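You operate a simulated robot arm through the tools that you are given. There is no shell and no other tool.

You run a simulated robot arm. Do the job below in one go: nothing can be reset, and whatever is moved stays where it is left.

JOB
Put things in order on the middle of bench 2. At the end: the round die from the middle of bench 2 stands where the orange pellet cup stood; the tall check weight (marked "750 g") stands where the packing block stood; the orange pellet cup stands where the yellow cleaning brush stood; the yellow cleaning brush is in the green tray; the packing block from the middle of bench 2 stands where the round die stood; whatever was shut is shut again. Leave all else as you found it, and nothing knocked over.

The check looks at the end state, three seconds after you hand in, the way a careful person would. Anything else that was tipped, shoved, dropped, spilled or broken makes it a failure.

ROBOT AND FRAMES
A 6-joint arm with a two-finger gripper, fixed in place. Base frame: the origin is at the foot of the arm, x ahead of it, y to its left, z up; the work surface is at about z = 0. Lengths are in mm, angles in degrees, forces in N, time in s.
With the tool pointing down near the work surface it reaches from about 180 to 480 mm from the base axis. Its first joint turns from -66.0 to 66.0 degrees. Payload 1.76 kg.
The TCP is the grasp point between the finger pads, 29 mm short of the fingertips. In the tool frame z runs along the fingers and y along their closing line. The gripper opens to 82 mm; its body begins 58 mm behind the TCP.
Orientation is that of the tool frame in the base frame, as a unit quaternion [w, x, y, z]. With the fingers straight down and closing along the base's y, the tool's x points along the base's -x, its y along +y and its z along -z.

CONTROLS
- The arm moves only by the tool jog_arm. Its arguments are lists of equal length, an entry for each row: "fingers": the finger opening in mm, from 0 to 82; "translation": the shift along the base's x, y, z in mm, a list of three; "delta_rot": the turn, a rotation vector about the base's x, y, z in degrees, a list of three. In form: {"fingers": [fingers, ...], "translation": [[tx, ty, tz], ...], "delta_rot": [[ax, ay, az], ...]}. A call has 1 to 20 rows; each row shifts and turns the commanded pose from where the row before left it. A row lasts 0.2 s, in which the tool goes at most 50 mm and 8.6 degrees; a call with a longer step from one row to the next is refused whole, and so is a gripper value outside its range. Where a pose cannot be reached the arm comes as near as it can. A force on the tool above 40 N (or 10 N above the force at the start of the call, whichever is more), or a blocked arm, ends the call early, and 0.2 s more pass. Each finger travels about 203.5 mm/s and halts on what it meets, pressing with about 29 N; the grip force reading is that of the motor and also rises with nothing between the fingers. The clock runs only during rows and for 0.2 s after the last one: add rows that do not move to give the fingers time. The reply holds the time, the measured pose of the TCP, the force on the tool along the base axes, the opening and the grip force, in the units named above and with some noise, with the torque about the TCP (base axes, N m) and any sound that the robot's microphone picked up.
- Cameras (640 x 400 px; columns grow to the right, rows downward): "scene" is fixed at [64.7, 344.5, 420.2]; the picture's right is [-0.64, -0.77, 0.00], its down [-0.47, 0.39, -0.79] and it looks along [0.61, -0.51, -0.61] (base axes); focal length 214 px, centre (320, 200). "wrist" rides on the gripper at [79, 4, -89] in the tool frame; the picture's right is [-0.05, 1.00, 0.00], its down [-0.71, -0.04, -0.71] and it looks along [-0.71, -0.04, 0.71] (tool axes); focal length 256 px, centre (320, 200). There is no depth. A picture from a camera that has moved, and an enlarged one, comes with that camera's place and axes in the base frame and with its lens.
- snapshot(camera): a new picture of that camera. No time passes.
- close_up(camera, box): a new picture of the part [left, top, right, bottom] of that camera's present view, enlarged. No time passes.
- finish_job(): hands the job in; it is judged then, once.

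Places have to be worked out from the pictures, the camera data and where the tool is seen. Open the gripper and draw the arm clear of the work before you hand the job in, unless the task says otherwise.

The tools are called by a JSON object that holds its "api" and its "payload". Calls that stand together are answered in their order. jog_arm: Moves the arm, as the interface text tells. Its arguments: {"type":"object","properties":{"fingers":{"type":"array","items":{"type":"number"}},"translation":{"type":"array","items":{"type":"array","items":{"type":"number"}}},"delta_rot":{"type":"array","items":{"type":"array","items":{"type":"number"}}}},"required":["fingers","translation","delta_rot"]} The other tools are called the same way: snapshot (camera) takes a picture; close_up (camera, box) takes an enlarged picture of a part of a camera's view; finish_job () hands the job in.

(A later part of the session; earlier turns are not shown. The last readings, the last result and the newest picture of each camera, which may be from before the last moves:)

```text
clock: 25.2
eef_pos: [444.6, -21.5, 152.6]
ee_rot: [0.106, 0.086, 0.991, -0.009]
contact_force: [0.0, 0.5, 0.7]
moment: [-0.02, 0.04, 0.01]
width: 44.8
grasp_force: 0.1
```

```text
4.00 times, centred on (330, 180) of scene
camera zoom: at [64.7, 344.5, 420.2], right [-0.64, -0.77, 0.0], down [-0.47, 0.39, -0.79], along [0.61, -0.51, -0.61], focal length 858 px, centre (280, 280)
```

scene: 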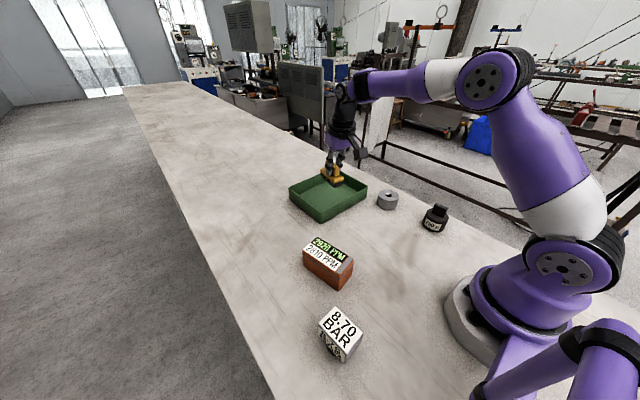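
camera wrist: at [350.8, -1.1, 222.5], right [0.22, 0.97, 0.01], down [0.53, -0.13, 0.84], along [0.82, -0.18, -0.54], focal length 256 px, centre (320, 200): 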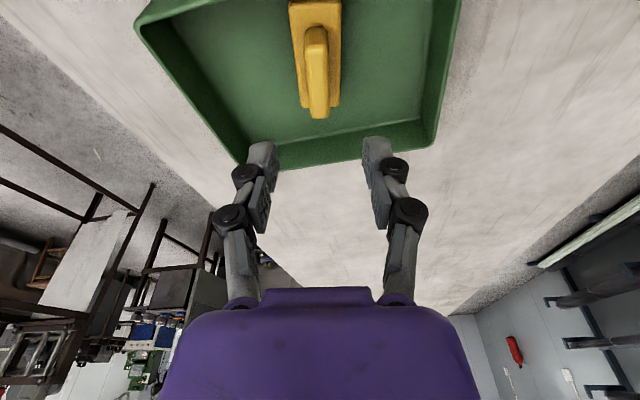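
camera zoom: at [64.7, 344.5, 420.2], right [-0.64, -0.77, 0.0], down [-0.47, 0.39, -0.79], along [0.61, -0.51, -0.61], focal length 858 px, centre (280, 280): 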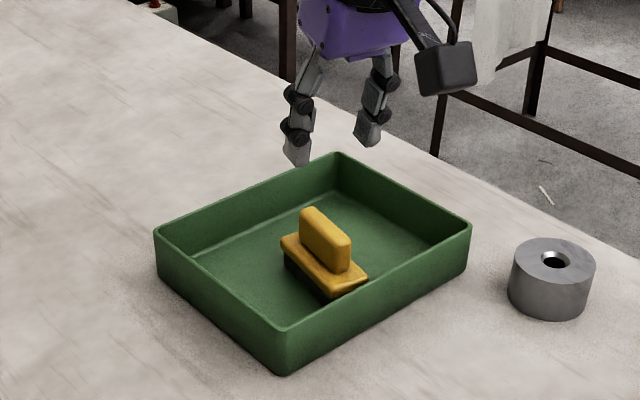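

The brush stands in the tray. Next is the orange pellet cup at about (273, 150), yaw about +10°. I move above it with the yaw turned 20° and the gripper fully open, keeping the tilt since its destination is at r≈492.

{"api": "jog_arm", "payload": {"fingers": [45, 45, 60, 82, 82, 82, 82, 82, 82, 82], "translation": [[0, 0, 20], [-20, 20, 0], [-20, 20, 0], [-20, 20, 0], [-20, 20, 0], [-20, 20, 0], [-20, 20, 0], [-20, 20, 0], [-20, 20, 0], [-11.6, 11, 0]], "delta_rot": [[0, 0, 0], [0, 0, 2.5], [0, 0, 2.5], [0, 0, 2.5], [0, 0, 2.5], [0, 0, 2.5], [0, 0, 2.5], [0, 0, 2.5], [0, 0, 2.5], [0, 0, 0]]}}

{"api": "snapshot", "payload": {"camera": "wrist"}}

{"api": "snapshot", "payload": {"camera": "scene"}}

```text
clock: 27.4
eef_pos: [272.7, 148.2, 171.9]
ee_rot: [0.105, -0.087, 0.991, 0.01]
contact_force: [-0.1, 1.8, -1.2]
moment: [0.04, -0.02, -0.01]
width: 82.1
grasp_force: 0.1
```

```text
taken
camera wrist: at [177.2, 135.7, 242.2], right [-0.12, 0.99, 0.01], down [0.54, 0.06, 0.84], along [0.83, 0.11, -0.54], focal length 256 px, centre (320, 200)
```

wrist: 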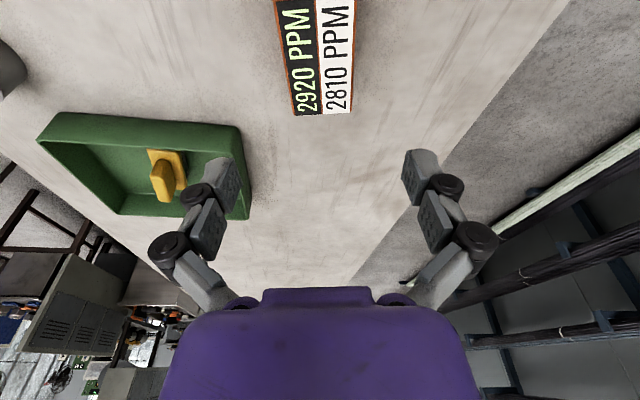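

```text
taken
```

scene: 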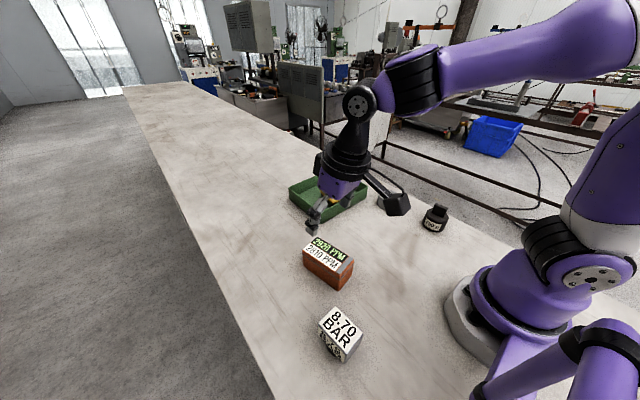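

The box is well aligned (centre ≈ (272,149), yaw ≈ 10.4°). I descend to z≈38 around its body and close gently.

{"api": "jog_arm", "payload": {"fingers": [82, 82, 82, 82, 82, 82], "translation": [[0, 0.5, -30], [0, 0.5, -30], [0, 0, -30], [0, 0, -25], [0, 0, -14], [0, 0, -5]], "delta_rot": [[0, 0, 0], [0, 0, 0], [0, 0, 0], [0, 0, 0], [0, 0, 0], [0, 0, 0]]}}

{"api": "snapshot", "payload": {"camera": "wrist"}}

{"api": "close_up", "payload": {"camera": "scene", "box": [270, 190, 390, 310]}}

```text
clock: 28.8
eef_pos: [273.4, 149.5, 36.7]
ee_rot: [0.104, -0.087, 0.991, 0.011]
contact_force: [0.6, -0.6, -0.3]
moment: [0.01, -0.02, 0.0]
width: 81.9
grasp_force: 0.0
```

```text
taken
camera wrist: at [177.7, 136.4, 107.6], right [-0.12, 0.99, 0.01], down [0.54, 0.05, 0.84], along [0.83, 0.11, -0.54], focal length 256 px, centre (320, 200)
```

wrist: 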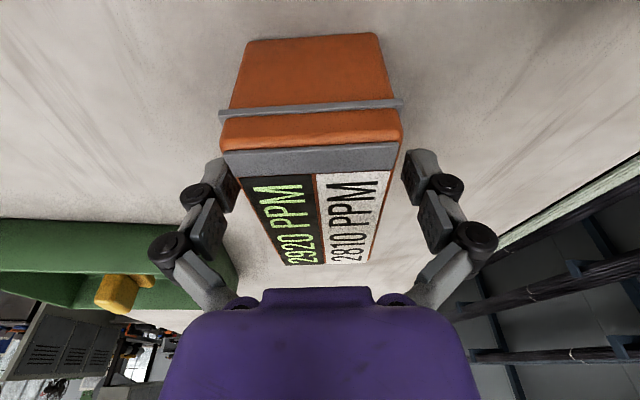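

```text
3.33 times, centred on (330, 250) of scene
camera zoom: at [64.7, 344.5, 420.2], right [-0.64, -0.77, 0.0], down [-0.47, 0.39, -0.79], along [0.61, -0.51, -0.61], focal length 715 px, centre (287, 33)
```

zoom: 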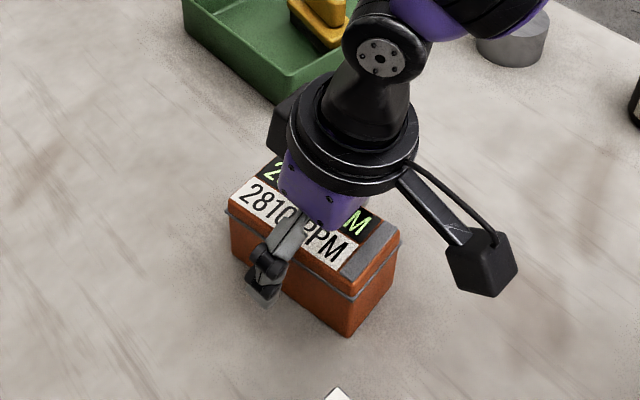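

Fingers straddle the box mid-length. Closing now.

{"api": "jog_arm", "payload": {"fingers": [65, 55, 45, 35, 35, 35], "translation": [[0, 0, 0], [0, 0, 0], [0, 0, 0], [0, 0, 0], [0, 0, 0], [0, 0, 0]], "delta_rot": [[0, 0, 0], [0, 0, 0], [0, 0, 0], [0, 0, 0], [0, 0, 0], [0, 0, 0]]}}

{"api": "snapshot", "payload": {"camera": "wrist"}}

```text
clock: 30.2
eef_pos: [272.8, 149.0, 38.2]
ee_rot: [0.105, -0.087, 0.991, 0.01]
contact_force: [-1.9, -2.8, 8.6]
moment: [-0.06, 0.09, 0.06]
width: 51.6
grasp_force: 28.6
```

```text
taken
camera wrist: at [177.7, 136.3, 107.9], right [-0.12, 0.99, 0.01], down [0.54, 0.06, 0.84], along [0.83, 0.11, -0.54], focal length 256 px, centre (320, 200)
```

wrist: 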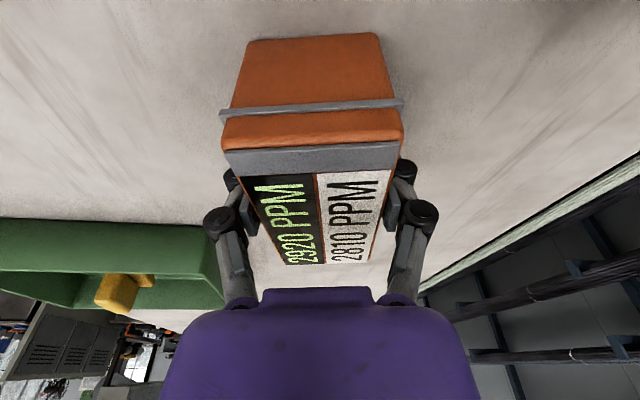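

Gripped at 51.6 mm. I lift a little and read the weight and tilt before going on.

{"api": "jog_arm", "payload": {"fingers": [35, 35, 35, 35], "translation": [[0, 0, 4], [0, 0, 6], [0, 0, 10], [0, 0, 0]], "delta_rot": [[0, 0, 0], [0, 0, 0], [0, 0, 0], [0, 0, 0]]}}

{"api": "snapshot", "payload": {"camera": "wrist"}}

{"api": "close_up", "payload": {"camera": "scene", "box": [270, 190, 390, 310]}}

```text
clock: 31.2
eef_pos: [272.7, 150.2, 57.3]
ee_rot: [0.104, -0.087, 0.991, 0.01]
contact_force: [0.3, 0.1, -2.8]
moment: [-0.01, 0.01, 0.03]
width: 51.4
grasp_force: 29.0
```

```text
taken
camera wrist: at [177.6, 136.9, 128.0], right [-0.12, 0.99, 0.01], down [0.54, 0.06, 0.84], along [0.83, 0.11, -0.54], focal length 256 px, centre (320, 200)
```

wrist: 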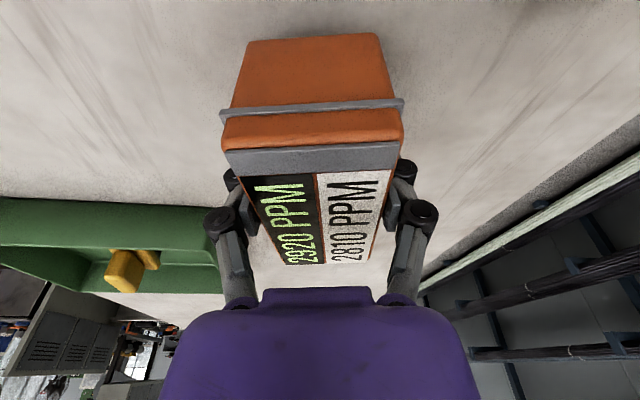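

```text
3.33 times, centred on (330, 250) of scene
camera zoom: at [64.8, 344.5, 420.1], right [-0.64, -0.77, 0.0], down [-0.47, 0.39, -0.79], along [0.61, -0.51, -0.61], focal length 715 px, centre (287, 33)
```

zoom: 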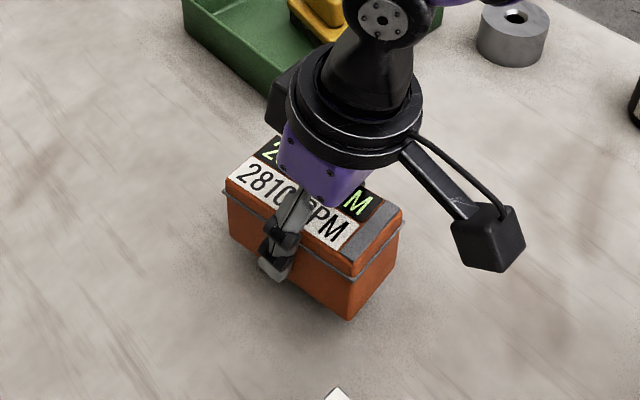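

It weighs about 290 g, hangs level, and the lid stays shut. I carry it low over clear bench toward the brush's old spot (454, 189).

{"api": "jog_arm", "payload": {"fingers": [35, 35, 35, 35, 35, 35, 35, 35, 35, 35], "translation": [[10, 2, 3], [20, 4, 3], [20, 4, 2], [22, 5, 0], [22, 5, 0], [22, 5, 0], [22, 5, 0], [20, 4, 0], [15, 3, -2], [8, 2, -4]], "delta_rot": [[0, 0, 0], [0, 0, 0], [0, 0, 0], [0, 0, 0], [0, 0, 0], [0, 0, 0], [0, 0, 0], [0, 0, 0], [0, 0, 0], [0, 0, 0]]}}

{"api": "snapshot", "payload": {"camera": "wrist"}}

{"api": "snapshot", "payload": {"camera": "scene"}}

```text
clock: 33.4
eef_pos: [453.5, 189.9, 60.1]
ee_rot: [0.105, -0.088, 0.991, 0.011]
contact_force: [0.1, 0.6, -3.5]
moment: [-0.01, 0.03, 0.0]
width: 51.7
grasp_force: 29.2
```

```text
taken
camera wrist: at [358.8, 175.7, 130.4], right [-0.12, 0.99, 0.01], down [0.54, 0.06, 0.84], along [0.83, 0.11, -0.54], focal length 256 px, centre (320, 200)
```

wrist: 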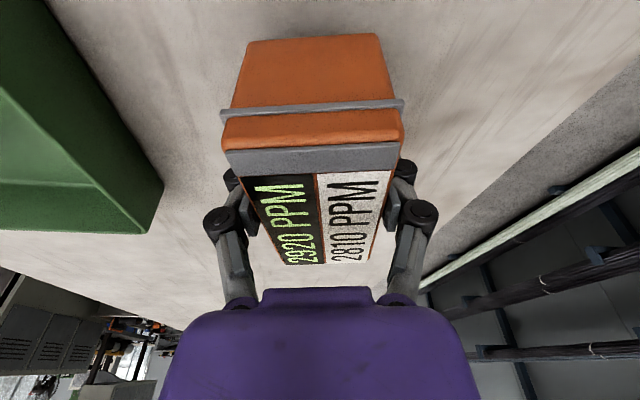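

```text
taken
```

scene: 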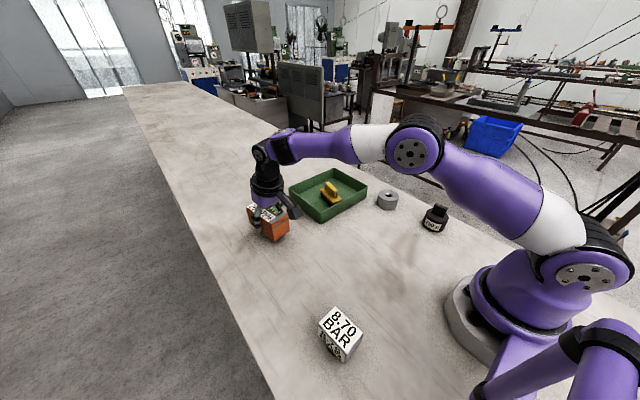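

Over the spot. I lower to about z 41, then creep down to contact.

{"api": "jog_arm", "payload": {"fingers": [35, 35, 35, 35], "translation": [[0, -0.5, -8], [0, 0, -7], [0, 0, -4], [0, 0, -1]], "delta_rot": [[0, 0, 0], [0, 0, 0], [0, 0, 0], [0, 0, 0]]}}

{"api": "jog_arm", "payload": {"fingers": [35, 35, 35], "translation": [[0, 0, -1], [0, 0, -1], [0, 0, 0]], "delta_rot": [[0, 0, 0], [0, 0, 0], [0, 0, 0]]}}

```text
clock: 34.4
eef_pos: [453.5, 189.4, 39.5]
ee_rot: [0.105, -0.086, 0.991, 0.01]
contact_force: [0.2, -0.8, -2.9]
moment: [0.01, -0.01, -0.02]
width: 51.8
grasp_force: 28.9
```

```text
clock: 35.2
eef_pos: [453.1, 189.5, 37.8]
ee_rot: [0.105, -0.086, 0.991, 0.01]
contact_force: [-0.3, -0.1, -2.0]
moment: [-0.01, -0.04, 0.01]
width: 51.5
grasp_force: 29.0
```

{"api": "jog_arm", "payload": {"fingers": [35, 35], "translation": [[0, 0, -1], [0, 0, 0]], "delta_rot": [[0, 0, 0], [0, 0, 0]]}}

```text
clock: 35.8
eef_pos: [454.7, 188.5, 36.3]
ee_rot: [0.105, -0.086, 0.991, 0.011]
contact_force: [-5.3, -2.4, 11.4]
moment: [-0.35, 0.54, 0.01]
width: 51.6
grasp_force: 29.3
```

Contact felt. I open the fingers and rise straight up.

{"api": "jog_arm", "payload": {"fingers": [55, 65, 78, 78, 78, 78, 78, 78, 78, 78], "translation": [[0, 0, 0], [0, 0, 0], [0, 0, 0], [0, 0, 0], [0, 0, 10], [0, 0, 20], [-2, 0, 25], [-4, 0, 25], [-8, 0, 20], [0, 0, 0]], "delta_rot": [[0, 0, 0], [0, 0, 0], [0, 0, 0], [0, 0, 0], [0, 0, 0], [0, 0, 0], [0, 0, 0], [0, 0, 0], [0, 0, 0], [0, 0, 0]]}}

{"api": "snapshot", "payload": {"camera": "wrist"}}

{"api": "close_up", "payload": {"camera": "scene", "box": [220, 150, 420, 300]}}

```text
clock: 38.0
eef_pos: [439.6, 188.3, 136.7]
ee_rot: [0.104, -0.087, 0.991, 0.011]
contact_force: [0.0, -0.1, 0.5]
moment: [-0.02, 0.02, -0.01]
width: 78.0
grasp_force: 0.0
```

```text
taken
camera wrist: at [344.0, 175.3, 207.8], right [-0.12, 0.99, 0.01], down [0.54, 0.06, 0.84], along [0.83, 0.11, -0.54], focal length 256 px, centre (320, 200)
```

wrist: 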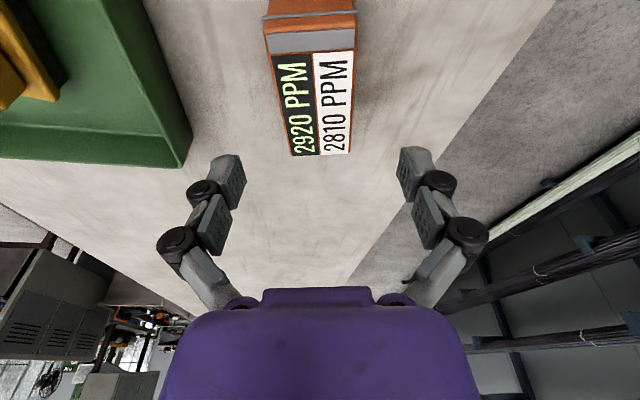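

```text
2.67 times, centred on (320, 225) of scene
camera zoom: at [64.7, 344.5, 420.2], right [-0.64, -0.77, 0.0], down [-0.47, 0.39, -0.79], along [0.61, -0.51, -0.61], focal length 572 px, centre (320, 133)
```

zoom: 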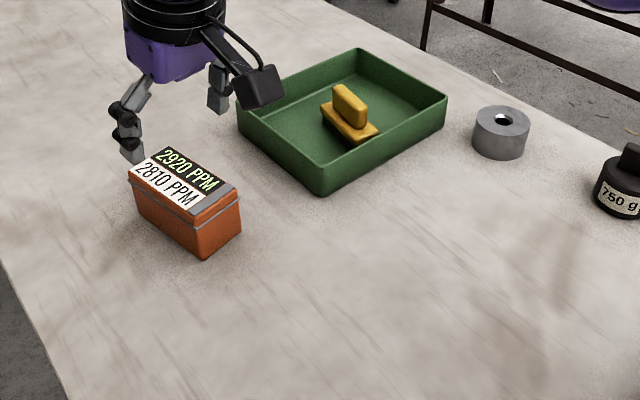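

The cup stands level on the brush's old spot. Next comes the die at about (335, -150): I retract inward, take out the tilt, and move over to it.

{"api": "jog_arm", "payload": {"fingers": [78, 78, 78, 78, 78, 78, 78, 78, 78, 78, 82, 82, 82, 82], "translation": [[-20, -15, 6], [-20, -20, 6], [-20, -25, 6], [-20, -25, 6], [-15, -25, 6], [-10, -25, 0], [-5, -25, 0], [-5, -25, 0], [0, -25, 0], [0, -25, 0], [0, -25, 0], [0, -25, 0], [0, -20, 0], [-5, -18, 0]], "delta_rot": [[-0.52, 2.98, 0], [-0.52, 2.98, 0], [-0.52, 2.98, 0], [-0.52, 2.98, 0], [0, 0, -5], [0, 0, -5], [0, 0, -5], [0, 0, -5], [0, 0, -5], [0, 0, -5], [0, 0, 0], [0, 0, 0], [0, 0, 0], [0, 0, 0]]}}

{"api": "snapshot", "payload": {"camera": "wrist"}}

{"api": "snapshot", "payload": {"camera": "scene"}}

```text
clock: 41.0
eef_pos: [319.8, -133.6, 166.0]
ee_rot: [0.0, 0.174, 0.985, 0.0]
contact_force: [-0.1, 0.6, 0.7]
moment: [0.01, 0.0, 0.01]
width: 82.1
grasp_force: 0.1
```

```text
taken
camera wrist: at [247.4, -104.3, 255.2], right [0.39, 0.92, 0.0], down [0.65, -0.28, 0.71], along [0.65, -0.27, -0.71], focal length 256 px, centre (320, 200)
```

wrist: 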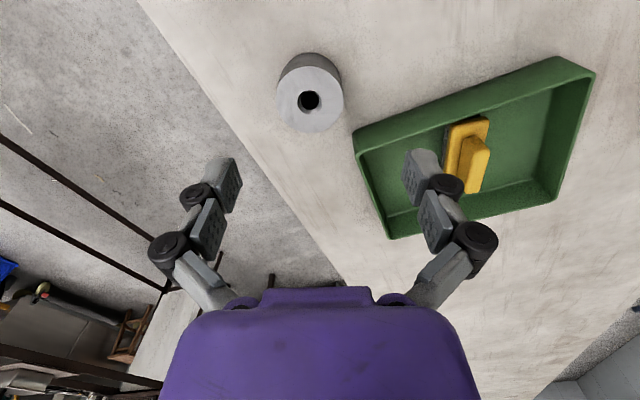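

```text
taken
```

scene: 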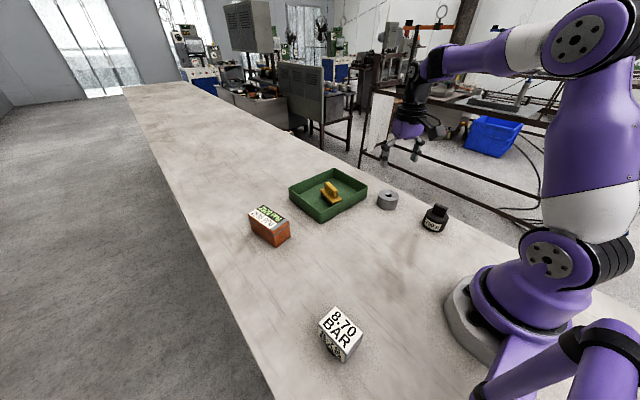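

{"api": "close_up", "payload": {"camera": "wrist", "box": [260, 40, 360, 140]}}

{"api": "close_up", "payload": {"camera": "scene", "box": [370, 180, 410, 220]}}

```text
4.00 times, centred on (310, 90) of wrist
camera zoom: at [247.4, -104.3, 255.2], right [0.39, 0.92, 0.0], down [0.65, -0.28, 0.71], along [0.65, -0.27, -0.71], focal length 1024 px, centre (360, 640)
```

zoom: 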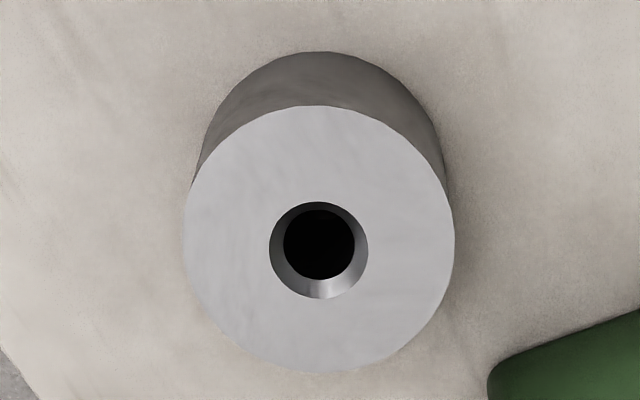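

```text
10.00 times, centred on (390, 200) of scene
camera zoom: at [64.7, 344.5, 420.2], right [-0.64, -0.77, 0.0], down [-0.47, 0.39, -0.79], along [0.61, -0.51, -0.61], focal length 2145 px, centre (-380, 200)
```

zoom: 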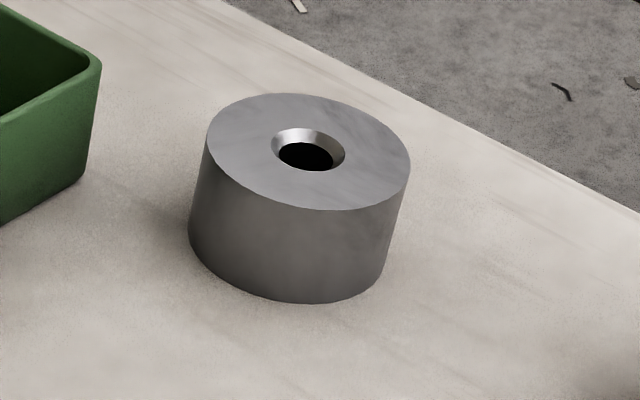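

The die is about 57 mm in diameter, 35 mm high, centred near (333, -150). I move over it and descend to z≈34 with fingers fully open.

{"api": "jog_arm", "payload": {"fingers": [82, 82, 82, 82, 82, 82, 82], "translation": [[13.2, -16.4, -10], [0, 0, -30], [0, 0, -30], [0, 0, -30], [0, 0, -20], [0, 0, -8], [0, 0, -4]], "delta_rot": [[0, 0, 0], [0, 0, 0], [0, 0, 0], [0, 0, 0], [0, 0, 0], [0, 0, 0], [0, 0, 0]]}}

{"api": "snapshot", "payload": {"camera": "wrist"}}

{"api": "close_up", "payload": {"camera": "scene", "box": [340, 140, 460, 240]}}

```text
clock: 42.6
eef_pos: [334.1, -150.3, 35.2]
ee_rot: [-0.001, 0.174, 0.985, 0.001]
contact_force: [0.4, -0.9, 0.2]
moment: [0.0, 0.0, -0.01]
width: 82.0
grasp_force: 0.1
```

```text
taken
camera wrist: at [260.4, -120.0, 123.3], right [0.39, 0.92, 0.0], down [0.65, -0.28, 0.71], along [0.65, -0.27, -0.71], focal length 256 px, centre (320, 200)
```

wrist: 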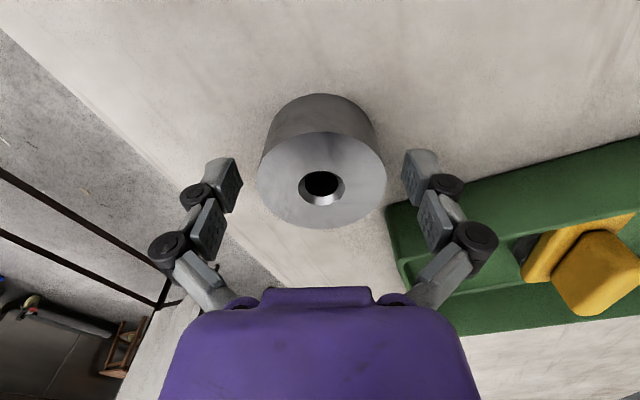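

```text
4.00 times, centred on (400, 190) of scene
camera zoom: at [64.7, 344.5, 420.2], right [-0.64, -0.77, 0.0], down [-0.47, 0.39, -0.79], along [0.61, -0.51, -0.61], focal length 858 px, centre (0, 240)
```

zoom: 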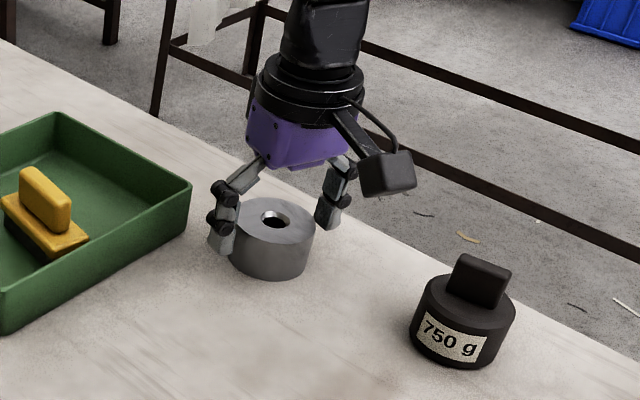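

The die is exactly between the fingers. Closing, then a short test lift.

{"api": "jog_arm", "payload": {"fingers": [70, 60, 45, 40, 40, 40], "translation": [[0, 0, 0], [0, 0, 0], [0, 0, 0], [0, 0, 0], [0, 0, 0], [0, 0, 0]], "delta_rot": [[0, 0, 0], [0, 0, 0], [0, 0, 0], [0, 0, 0], [0, 0, 0], [0, 0, 0]]}}

{"api": "jog_arm", "payload": {"fingers": [40, 40, 40, 40], "translation": [[0, 0, 4], [0, 0, 6], [0, 0, 10], [0, 0, 0]], "delta_rot": [[0, 0, 0], [0, 0, 0], [0, 0, 0], [0, 0, 0]]}}

{"api": "close_up", "payload": {"camera": "scene", "box": [340, 140, 460, 240]}}

```text
clock: 44.0
eef_pos: [333.8, -149.7, 34.3]
ee_rot: [0.001, 0.174, 0.985, 0.002]
contact_force: [1.0, 3.9, 4.4]
moment: [0.15, 0.08, -0.02]
width: 59.6
grasp_force: 29.4
```

```text
clock: 45.0
eef_pos: [333.2, -150.8, 55.4]
ee_rot: [0.0, 0.173, 0.985, 0.001]
contact_force: [-1.4, 0.3, -4.1]
moment: [-0.01, -0.02, 0.0]
width: 59.2
grasp_force: 28.5
```

```text
4.00 times, centred on (400, 190) of scene
camera zoom: at [64.8, 344.5, 420.2], right [-0.64, -0.77, 0.0], down [-0.47, 0.39, -0.79], along [0.61, -0.51, -0.61], focal length 858 px, centre (0, 240)
```

zoom: 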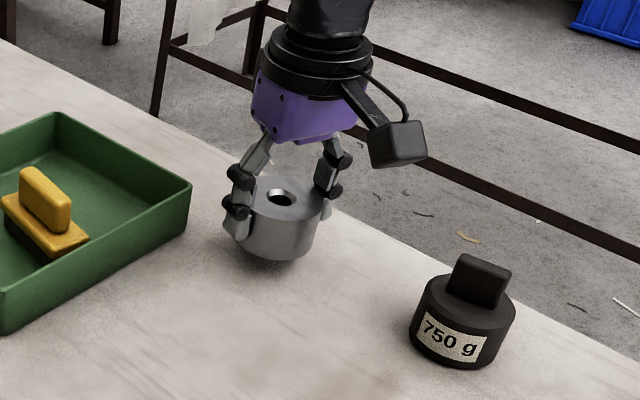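

The die is held (59 mm, ~420 g). I lift it more and carry it across to the cup's old spot (272.5, 149.3), turning the yaw along with the base.

{"api": "jog_arm", "payload": {"fingers": [40, 40, 40, 40, 40, 40, 40, 40, 40, 40, 40, 40, 40, 40], "translation": [[0, 0, 15], [0, 0, 20], [-5, 20, 5], [-5, 25, 0], [-6, 28, 0], [-6, 28, 0], [-6, 28, 0], [-6, 28, 0], [-6, 28, 0], [-6, 28, 0], [-6, 28, 0], [-6, 28, 0], [-3, 20, 0], [0, 10.3, 0]], "delta_rot": [[0, 0, 0], [0, 0, 0], [0, 0, 4], [0, 0, 4], [0, 0, 4], [0, 0, 4], [0, 0, 4], [0, 0, 4], [0, 0, 4], [0, 0, 4], [0, 0, 4], [0, 0, 4], [0, 0, 0], [0, 0, 0]]}}

{"api": "snapshot", "payload": {"camera": "wrist"}}

{"api": "snapshot", "payload": {"camera": "scene"}}

```text
clock: 48.0
eef_pos: [273.4, 149.4, 94.8]
ee_rot: [0.0, -0.173, 0.985, 0.001]
contact_force: [0.0, 0.4, -3.4]
moment: [-0.01, 0.04, 0.02]
width: 59.2
grasp_force: 29.2
```

```text
taken
camera wrist: at [196.7, 125.7, 183.8], right [-0.29, 0.96, 0.0], down [0.68, 0.2, 0.71], along [0.68, 0.21, -0.71], focal length 256 px, centre (320, 200)
```

wrist: 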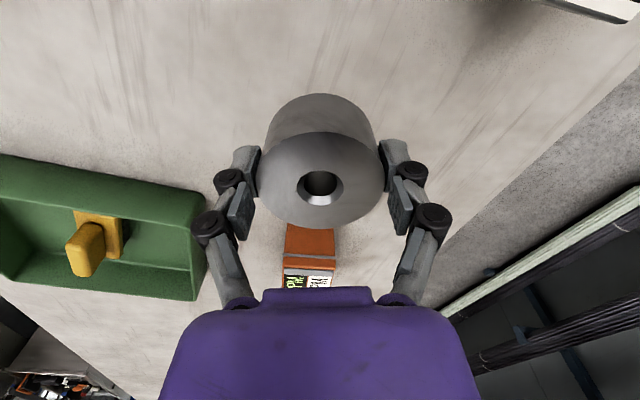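

```text
taken
```

scene: 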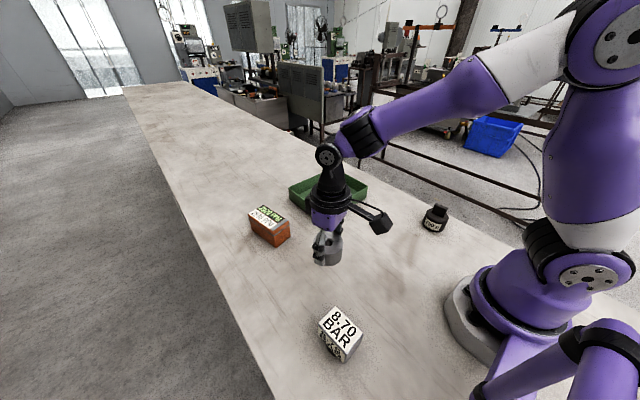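

Above the target. Lowering to about z 37, then creeping to contact.

{"api": "jog_arm", "payload": {"fingers": [40, 40, 40, 40, 40], "translation": [[-0.7, 0, -20], [0, 0, -20], [0, 0, -12], [0, 0, -5], [0, 0, -1]], "delta_rot": [[0, 0, 0], [0, 0, 0], [0, 0, 0], [0, 0, 0], [0, 0, 0]]}}

{"api": "jog_arm", "payload": {"fingers": [40, 40, 40], "translation": [[0, 0, -1], [0, 0, -1], [0, 0, 0]], "delta_rot": [[0, 0, 0], [0, 0, 0], [0, 0, 0]]}}

```text
clock: 49.2
eef_pos: [271.9, 149.5, 35.9]
ee_rot: [-0.001, -0.174, 0.985, 0.002]
contact_force: [-0.3, 0.2, -3.5]
moment: [0.0, 0.01, 0.02]
width: 59.3
grasp_force: 29.1
```

```text
clock: 50.0
eef_pos: [271.4, 149.5, 34.9]
ee_rot: [0.0, -0.173, 0.985, 0.002]
contact_force: [-2.3, -0.7, 3.5]
moment: [-0.01, -0.03, 0.01]
width: 59.8
grasp_force: 29.3
```

Contact made. Releasing and rising.

{"api": "jog_arm", "payload": {"fingers": [62, 70, 82, 82, 82, 82, 82, 82, 82], "translation": [[0, 0, 0], [0, 0, 0], [0, 0, 0], [0, 0, 0], [0, 0, 10], [0, 0, 25], [0, 0, 30], [0, 0, 30], [0, 0, 15]], "delta_rot": [[0, 0, 0], [0, 0, 0], [0, 0, 0], [0, 0, 0], [0, 0, 0], [0, 0, 0], [0, 0, 0], [0, 0, 0], [0, 0, 0]]}}

{"api": "snapshot", "payload": {"camera": "wrist"}}

{"api": "close_up", "payload": {"camera": "scene", "box": [240, 200, 440, 370]}}

```text
clock: 52.0
eef_pos: [271.4, 148.9, 143.8]
ee_rot: [-0.002, -0.172, 0.985, 0.001]
contact_force: [0.5, 0.7, -0.1]
moment: [-0.03, 0.04, 0.04]
width: 81.7
grasp_force: 0.1
```

```text
taken
camera wrist: at [195.9, 124.8, 233.4], right [-0.29, 0.96, 0.0], down [0.68, 0.2, 0.71], along [0.67, 0.21, -0.71], focal length 256 px, centre (320, 200)
```

wrist: 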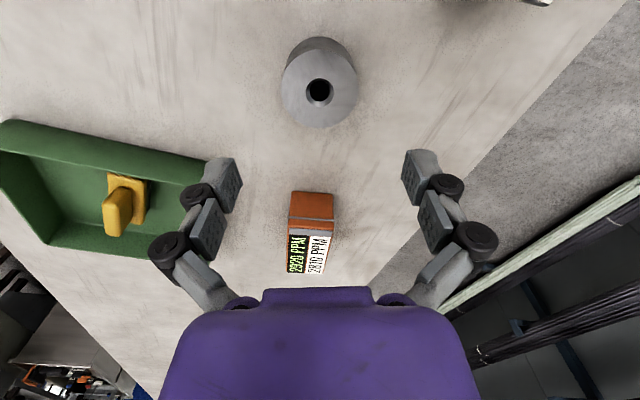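

```text
2.35 times, centred on (340, 285) of scene
camera zoom: at [64.7, 344.5, 420.2], right [-0.64, -0.77, 0.0], down [-0.47, 0.39, -0.79], along [0.61, -0.51, -0.61], focal length 505 px, centre (273, 0)
```

zoom: 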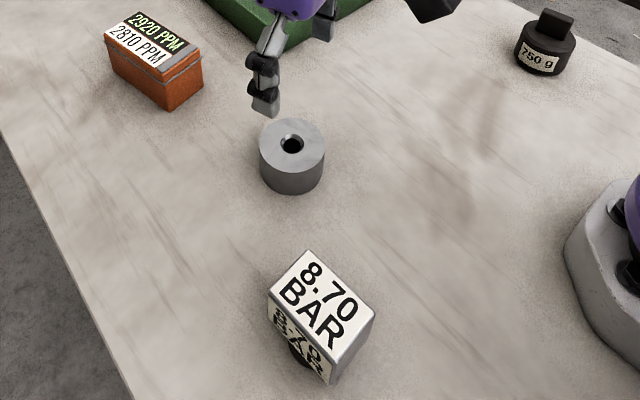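

The die stands on the cup's old spot. Next is the grey block at about (154, 228), yaw about 6°. I move above it at a safe height.

{"api": "jog_arm", "payload": {"fingers": [82, 82, 82, 82, 82, 82, 82], "translation": [[0, 0, 20], [-20, 13, 0], [-20, 13, 0], [-20, 13, 0], [-20, 13, 0], [-20, 13, 0], [-17, 14, 0]], "delta_rot": [[0, 0, 0], [0, 0, -2.4], [0, 0, -2.4], [0, 0, -2.4], [0, 0, -2.4], [0, 0, -2.4], [0, 0, -2]]}}

{"api": "snapshot", "payload": {"camera": "wrist"}}

{"api": "snapshot", "payload": {"camera": "scene"}}

```text
clock: 53.6
eef_pos: [154.5, 227.7, 165.4]
ee_rot: [0.0, -0.052, 0.999, 0.002]
contact_force: [0.2, -0.2, -0.2]
moment: [0.0, -0.01, -0.02]
width: 82.4
grasp_force: 0.0
```

```text
taken
camera wrist: at [75.8, 222.9, 254.3], right [-0.05, 1.0, 0.0], down [0.71, 0.03, 0.71], along [0.71, 0.04, -0.71], focal length 256 px, centre (320, 200)
```

wrist: 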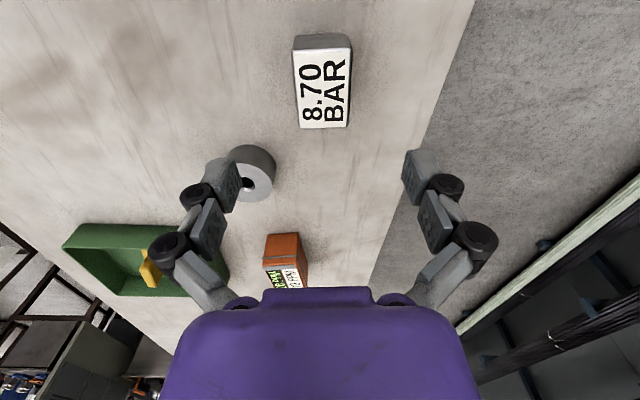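

```text
taken
```

scene: 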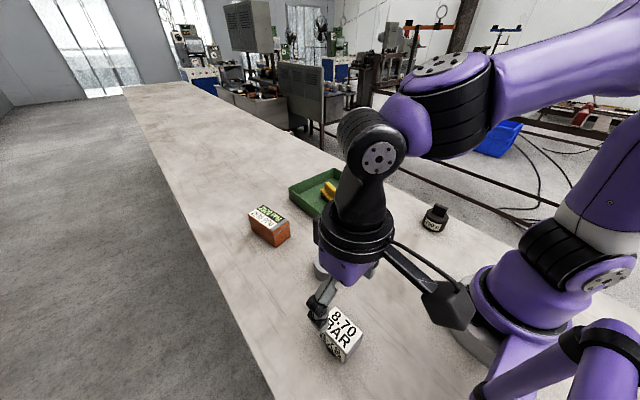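

{"api": "close_up", "payload": {"camera": "wrist", "box": [280, 20, 370, 140]}}

```text
3.33 times, centred on (325, 80) of wrist
camera zoom: at [75.8, 222.9, 254.3], right [-0.05, 1.0, 0.0], down [0.71, 0.03, 0.71], along [0.71, 0.04, -0.71], focal length 853 px, centre (303, 600)
```

zoom: 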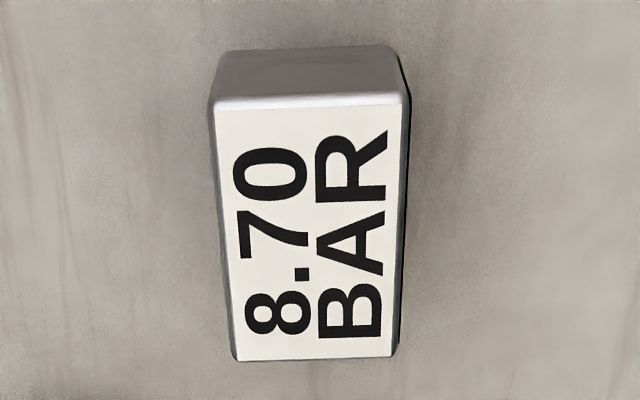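

The block centre refines to about (155.5, 229), 58×41 mm, top z≈57. I descend to z≈46 (tips ~17) with the fingers on its long sides.

{"api": "jog_arm", "payload": {"fingers": [82, 82, 82, 82, 82, 82], "translation": [[1, 1.3, -20], [0, 0, -30], [0, 0, -30], [0, 0, -22], [0, 0, -12], [0, 0, -5]], "delta_rot": [[0, 0, -1], [0, 0, 0], [0, 0, 0], [0, 0, 0], [0, 0, 0], [0, 0, 0]]}}

{"api": "snapshot", "payload": {"camera": "wrist"}}

{"api": "close_up", "payload": {"camera": "scene", "box": [270, 250, 430, 400]}}

```text
clock: 55.0
eef_pos: [155.4, 228.8, 45.1]
ee_rot: [0.0, -0.043, 0.999, 0.002]
contact_force: [0.3, -1.0, 0.4]
moment: [0.03, -0.01, -0.08]
width: 82.2
grasp_force: 0.1
```

```text
taken
camera wrist: at [76.7, 225.7, 134.3], right [-0.03, 1.0, 0.0], down [0.71, 0.02, 0.71], along [0.71, 0.03, -0.71], focal length 256 px, centre (320, 200)
```

wrist: 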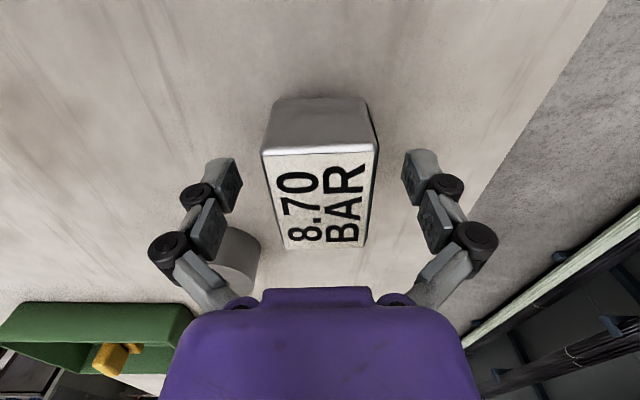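

```text
2.67 times, centred on (350, 325) of scene
camera zoom: at [64.7, 344.5, 420.2], right [-0.64, -0.77, 0.0], down [-0.47, 0.39, -0.79], along [0.61, -0.51, -0.61], focal length 572 px, centre (240, -133)
```

zoom: 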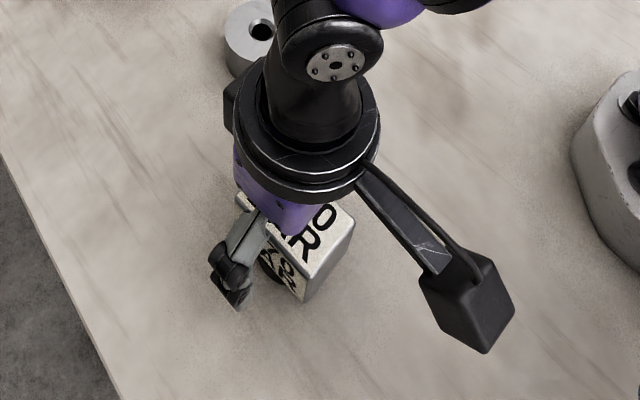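

Block centred between the fingers. Closing, then a small test lift to feel whether it is free.

{"api": "jog_arm", "payload": {"fingers": [70, 60, 50, 40, 30, 30, 30], "translation": [[0, 0, 0], [0, 0, 0], [0, 0, 0], [0, 0, 0], [0, 0, 0], [0, 0, 0], [0, 0, 0]], "delta_rot": [[0, 0, 0], [0, 0, 0], [0, 0, 0], [0, 0, 0], [0, 0, 0], [0, 0, 0], [0, 0, 0]]}}

{"api": "jog_arm", "payload": {"fingers": [30, 30, 30], "translation": [[0, 0, 2], [0, 0, 2], [0, 0, 0]], "delta_rot": [[0, 0, 0], [0, 0, 0], [0, 0, 0]]}}

{"api": "snapshot", "payload": {"camera": "wrist"}}

{"api": "close_up", "payload": {"camera": "scene", "box": [270, 250, 430, 400]}}

```text
clock: 56.6
eef_pos: [156.7, 228.9, 46.7]
ee_rot: [0.0, -0.043, 0.999, 0.001]
contact_force: [-0.6, 1.6, 6.1]
moment: [0.06, 0.05, 0.03]
width: 41.7
grasp_force: 28.7
```

```text
clock: 57.4
eef_pos: [155.9, 229.8, 49.3]
ee_rot: [0.0, -0.044, 0.999, 0.002]
contact_force: [-0.6, 0.0, -3.6]
moment: [-0.01, 0.01, 0.0]
width: 41.7
grasp_force: 29.7
```

```text
taken
camera wrist: at [76.6, 225.9, 138.3], right [-0.03, 1.0, 0.0], down [0.71, 0.02, 0.71], along [0.71, 0.03, -0.71], focal length 256 px, centre (320, 200)
```

wrist: 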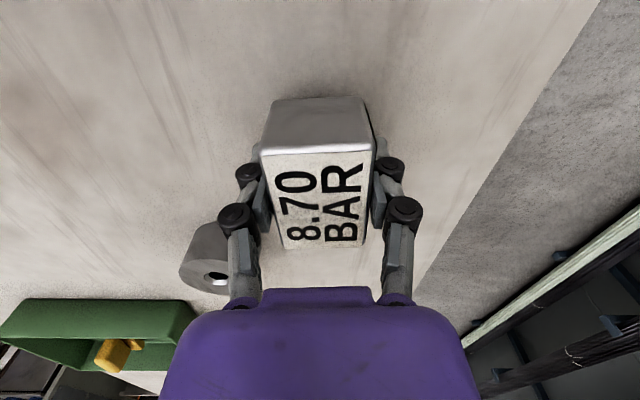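

```text
2.67 times, centred on (350, 325) of scene
camera zoom: at [64.8, 344.5, 420.1], right [-0.64, -0.77, 0.0], down [-0.47, 0.39, -0.79], along [0.61, -0.51, -0.61], focal length 572 px, centre (240, -133)
```

zoom: 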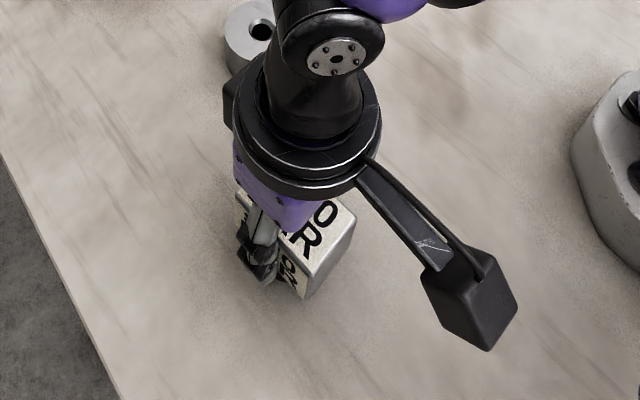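

It's free (~0.35 kg). I lift it higher and check that the black foot came along.

{"api": "jog_arm", "payload": {"fingers": [30, 30, 30, 30, 30, 30], "translation": [[0, 0, 10], [0, 0, 20], [0, 0, 20], [0, 0, 20], [0, 0, 10], [0, 0, 0]], "delta_rot": [[0, 0, 0], [0, 0, 0], [0, 0, 0], [0, 0, 0], [0, 0, 0], [0, 0, 0]]}}

{"api": "snapshot", "payload": {"camera": "wrist"}}

{"api": "close_up", "payload": {"camera": "scene", "box": [270, 220, 430, 370]}}

```text
clock: 58.8
eef_pos: [155.1, 228.7, 129.2]
ee_rot: [-0.001, -0.044, 0.999, 0.001]
contact_force: [0.5, 0.5, -2.2]
moment: [-0.01, 0.02, 0.0]
width: 41.8
grasp_force: 28.5
```

```text
taken
camera wrist: at [76.3, 225.7, 218.7], right [-0.03, 1.0, 0.0], down [0.71, 0.02, 0.71], along [0.71, 0.03, -0.71], focal length 256 px, centre (320, 200)
```

wrist: 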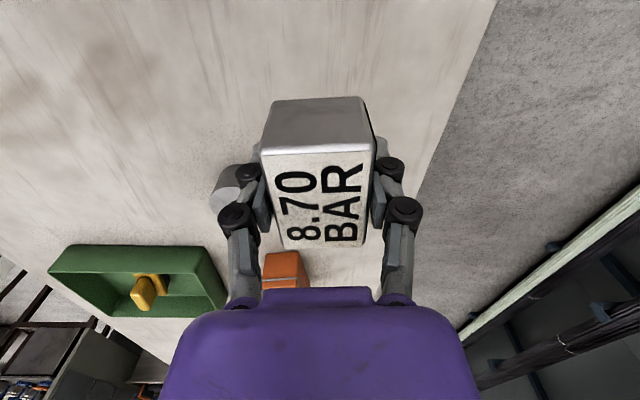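

```text
2.67 times, centred on (350, 295) of scene
camera zoom: at [64.8, 344.5, 420.1], right [-0.64, -0.77, 0.0], down [-0.47, 0.39, -0.79], along [0.61, -0.51, -0.61], focal length 572 px, centre (240, -53)
```

zoom: 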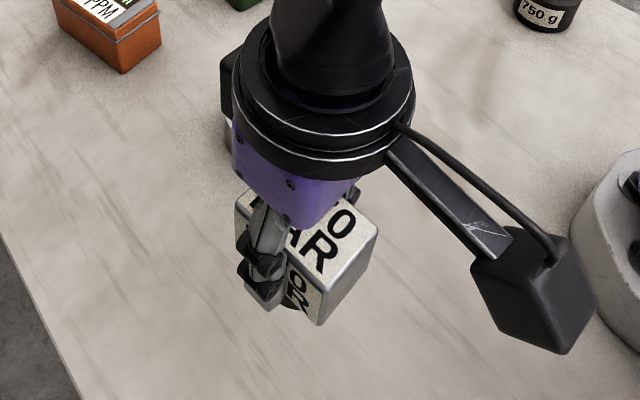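

Nothing is left behind, so the foot is part of the block. I carry it at z≈129 to the die's old spot (333, -150).

{"api": "jog_arm", "payload": {"fingers": [30, 30, 30, 30, 30, 30, 30, 30, 30, 30, 30, 30, 30, 30, 30, 30], "translation": [[5, -12, 0], [10, -22, 0], [12, -26, 0], [12, -26, 0], [12, -26, 0], [12, -26, 0], [12, -26, 0], [12, -26, 0], [12, -26, 0], [12, -26, 0], [12, -26, 0], [12, -26, 0], [13, -26, 0], [14, -26, 0], [14, -24, 0], [12, -9, 0]], "delta_rot": [[0, 0, 0], [0, 0, 0], [0, 0, 0], [0, 0, 0], [0, 0, 0], [0, 0, 0], [0, 0, 0], [0, 0, 0], [0, 0, 0], [0, 0, 0], [0, 0, 0], [0, 0, 0], [0, 0, 0], [0, 0, 0], [0, 0, 0], [0, 0, 0]]}}

{"api": "snapshot", "payload": {"camera": "wrist"}}

{"api": "snapshot", "payload": {"camera": "scene"}}

```text
clock: 62.2
eef_pos: [345.0, -150.1, 131.2]
ee_rot: [0.0, -0.044, 0.999, 0.002]
contact_force: [-0.1, 0.2, -3.3]
moment: [0.02, 0.02, 0.0]
width: 41.7
grasp_force: 29.2
```

```text
taken
camera wrist: at [265.0, -154.4, 218.6], right [-0.03, 1.0, 0.0], down [0.71, 0.02, 0.71], along [0.71, 0.03, -0.71], focal length 256 px, centre (320, 200)
```

wrist: 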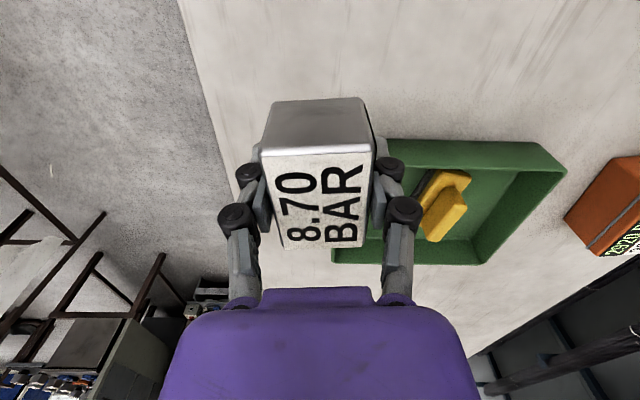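

```text
taken
```

scene: 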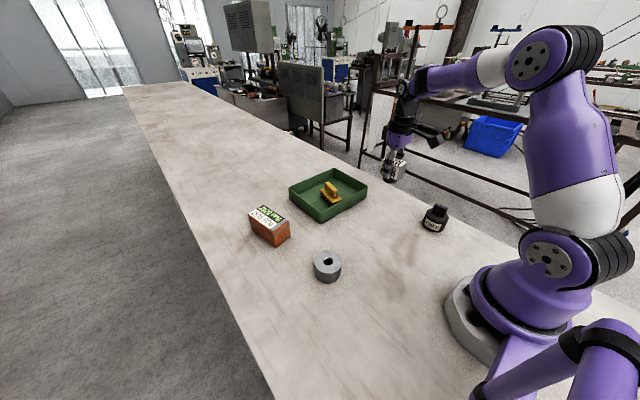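

I'm 11 mm too far in x, so I correct to x≈334 and lower toward contact (expected at z≈46.5).

{"api": "jog_arm", "payload": {"fingers": [30, 30, 30, 30, 30, 30, 30], "translation": [[-11, 0, 0], [0, 0, -20], [0, 0, -25], [0, 0, -20], [0, 0, -12], [0, 0, -4], [0, 0, -1]], "delta_rot": [[0, 0, 0], [0, 0, 0], [0, 0, 0], [0, 0, 0], [0, 0, 0], [0, 0, 0], [0, 0, 0]]}}

{"api": "jog_arm", "payload": {"fingers": [30, 30, 30], "translation": [[0, 0, -1], [0, 0, -1], [0, 0, 0]], "delta_rot": [[0, 0, 0], [0, 0, 0], [0, 0, 0]]}}

```text
clock: 63.8
eef_pos: [332.5, -150.2, 47.5]
ee_rot: [-0.001, -0.043, 0.999, 0.001]
contact_force: [0.2, 0.2, -2.4]
moment: [0.02, -0.02, 0.01]
width: 41.5
grasp_force: 28.8
```

```text
clock: 64.6
eef_pos: [332.2, -149.3, 46.2]
ee_rot: [0.0, -0.043, 0.999, 0.002]
contact_force: [-1.3, 0.7, 3.1]
moment: [0.05, 0.03, 0.03]
width: 41.5
grasp_force: 29.0
```

Contact. Releasing and rising straight up.

{"api": "jog_arm", "payload": {"fingers": [46, 56, 70, 80, 80, 80, 80, 80, 80], "translation": [[0, 0, 0], [0, 0, 0], [0, 0, 0], [0, 0, 0], [0, 0, 10], [0, 0, 25], [0, 0, 30], [0, 0, 30], [0, 0, 20]], "delta_rot": [[0, 0, 0], [0, 0, 0], [0, 0, 0], [0, 0, 0], [0, 0, 0], [0, 0, 0], [0, 0, 0], [0, 0, 0], [0, 0, 0]]}}

{"api": "snapshot", "payload": {"camera": "wrist"}}

{"api": "close_up", "payload": {"camera": "scene", "box": [340, 140, 480, 260]}}

```text
clock: 66.6
eef_pos: [333.0, -150.1, 159.5]
ee_rot: [-0.001, -0.044, 0.999, 0.002]
contact_force: [0.1, 0.1, -0.3]
moment: [0.0, -0.04, 0.01]
width: 80.1
grasp_force: 0.0
```

```text
taken
camera wrist: at [253.6, -153.5, 249.7], right [-0.03, 1.0, 0.0], down [0.71, 0.02, 0.71], along [0.71, 0.03, -0.71], focal length 256 px, centre (320, 200)
```

wrist: 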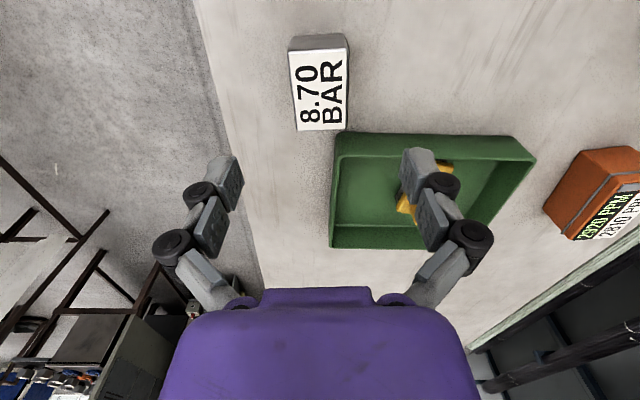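

```text
3.33 times, centred on (410, 200) of scene
camera zoom: at [64.7, 344.5, 420.2], right [-0.64, -0.77, 0.0], down [-0.47, 0.39, -0.79], along [0.61, -0.51, -0.61], focal length 715 px, centre (20, 200)
```

zoom: 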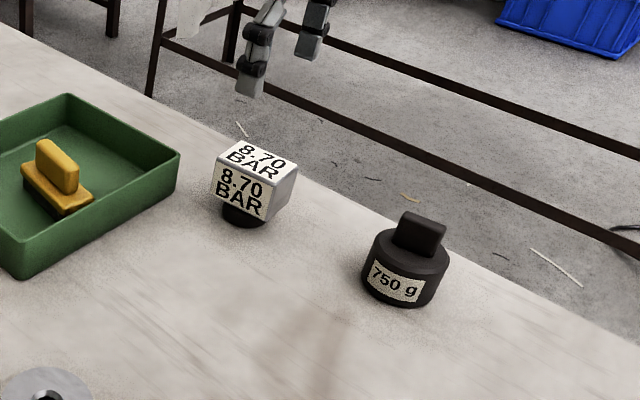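

The block stands upright on the die's spot. Last is the 750 g weight: I swing over to it and take a measuring look with yaw about -40°.

{"api": "jog_arm", "payload": {"fingers": [80, 80, 80, 82, 82, 82, 82], "translation": [[-18, 2, 8], [-20, 2, 0], [-20, 2, 0], [-20, 2, 0], [-20, 2, 0], [-20, 0, 0], [-15, 0, 0]], "delta_rot": [[0, 0, -6.5], [0, 0, -6.5], [0, 0, -6.5], [0, 0, -6.5], [0, 0, -6.5], [0, 0, -6.5], [0, 0, -6]]}}

{"api": "snapshot", "payload": {"camera": "wrist"}}

{"api": "close_up", "payload": {"camera": "scene", "box": [405, 190, 465, 245]}}

```text
clock: 68.2
eef_pos: [199.5, -139.2, 170.0]
ee_rot: [0.001, 0.342, 0.94, 0.002]
contact_force: [0.2, -0.2, 0.1]
moment: [-0.01, 0.0, -0.01]
width: 81.9
grasp_force: 0.1
```

```text
taken
camera wrist: at [141.8, -86.3, 258.2], right [0.68, 0.73, 0.0], down [0.51, -0.49, 0.71], along [0.52, -0.48, -0.71], focal length 256 px, centre (320, 200)
```

wrist: 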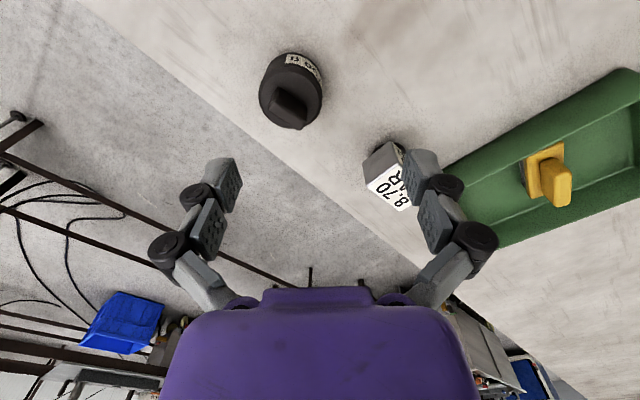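

```text
7.27 times, centred on (435, 218) of scene
camera zoom: at [64.8, 344.5, 420.2], right [-0.64, -0.77, 0.0], down [-0.47, 0.39, -0.79], along [0.61, -0.51, -0.61], focal length 1560 px, centre (-516, 73)
```

zoom: 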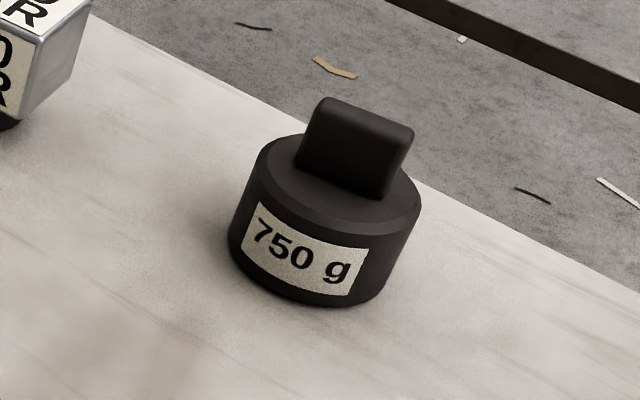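

{"api": "close_up", "payload": {"camera": "wrist", "box": [240, 35, 350, 145]}}

```text
3.64 times, centred on (295, 90) of wrist
camera zoom: at [141.8, -86.3, 258.2], right [0.68, 0.73, 0.0], down [0.51, -0.49, 0.71], along [0.52, -0.48, -0.71], focal length 931 px, centre (411, 600)
```

zoom: 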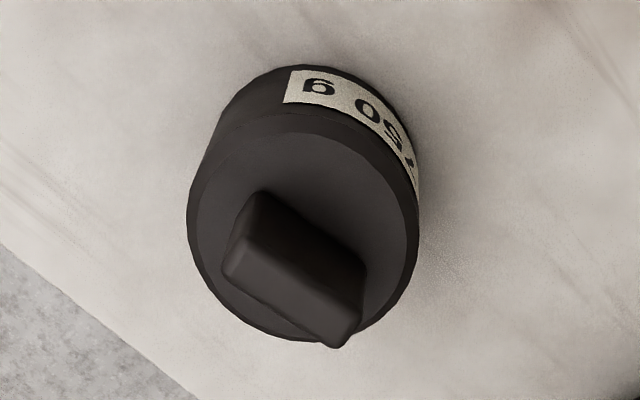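

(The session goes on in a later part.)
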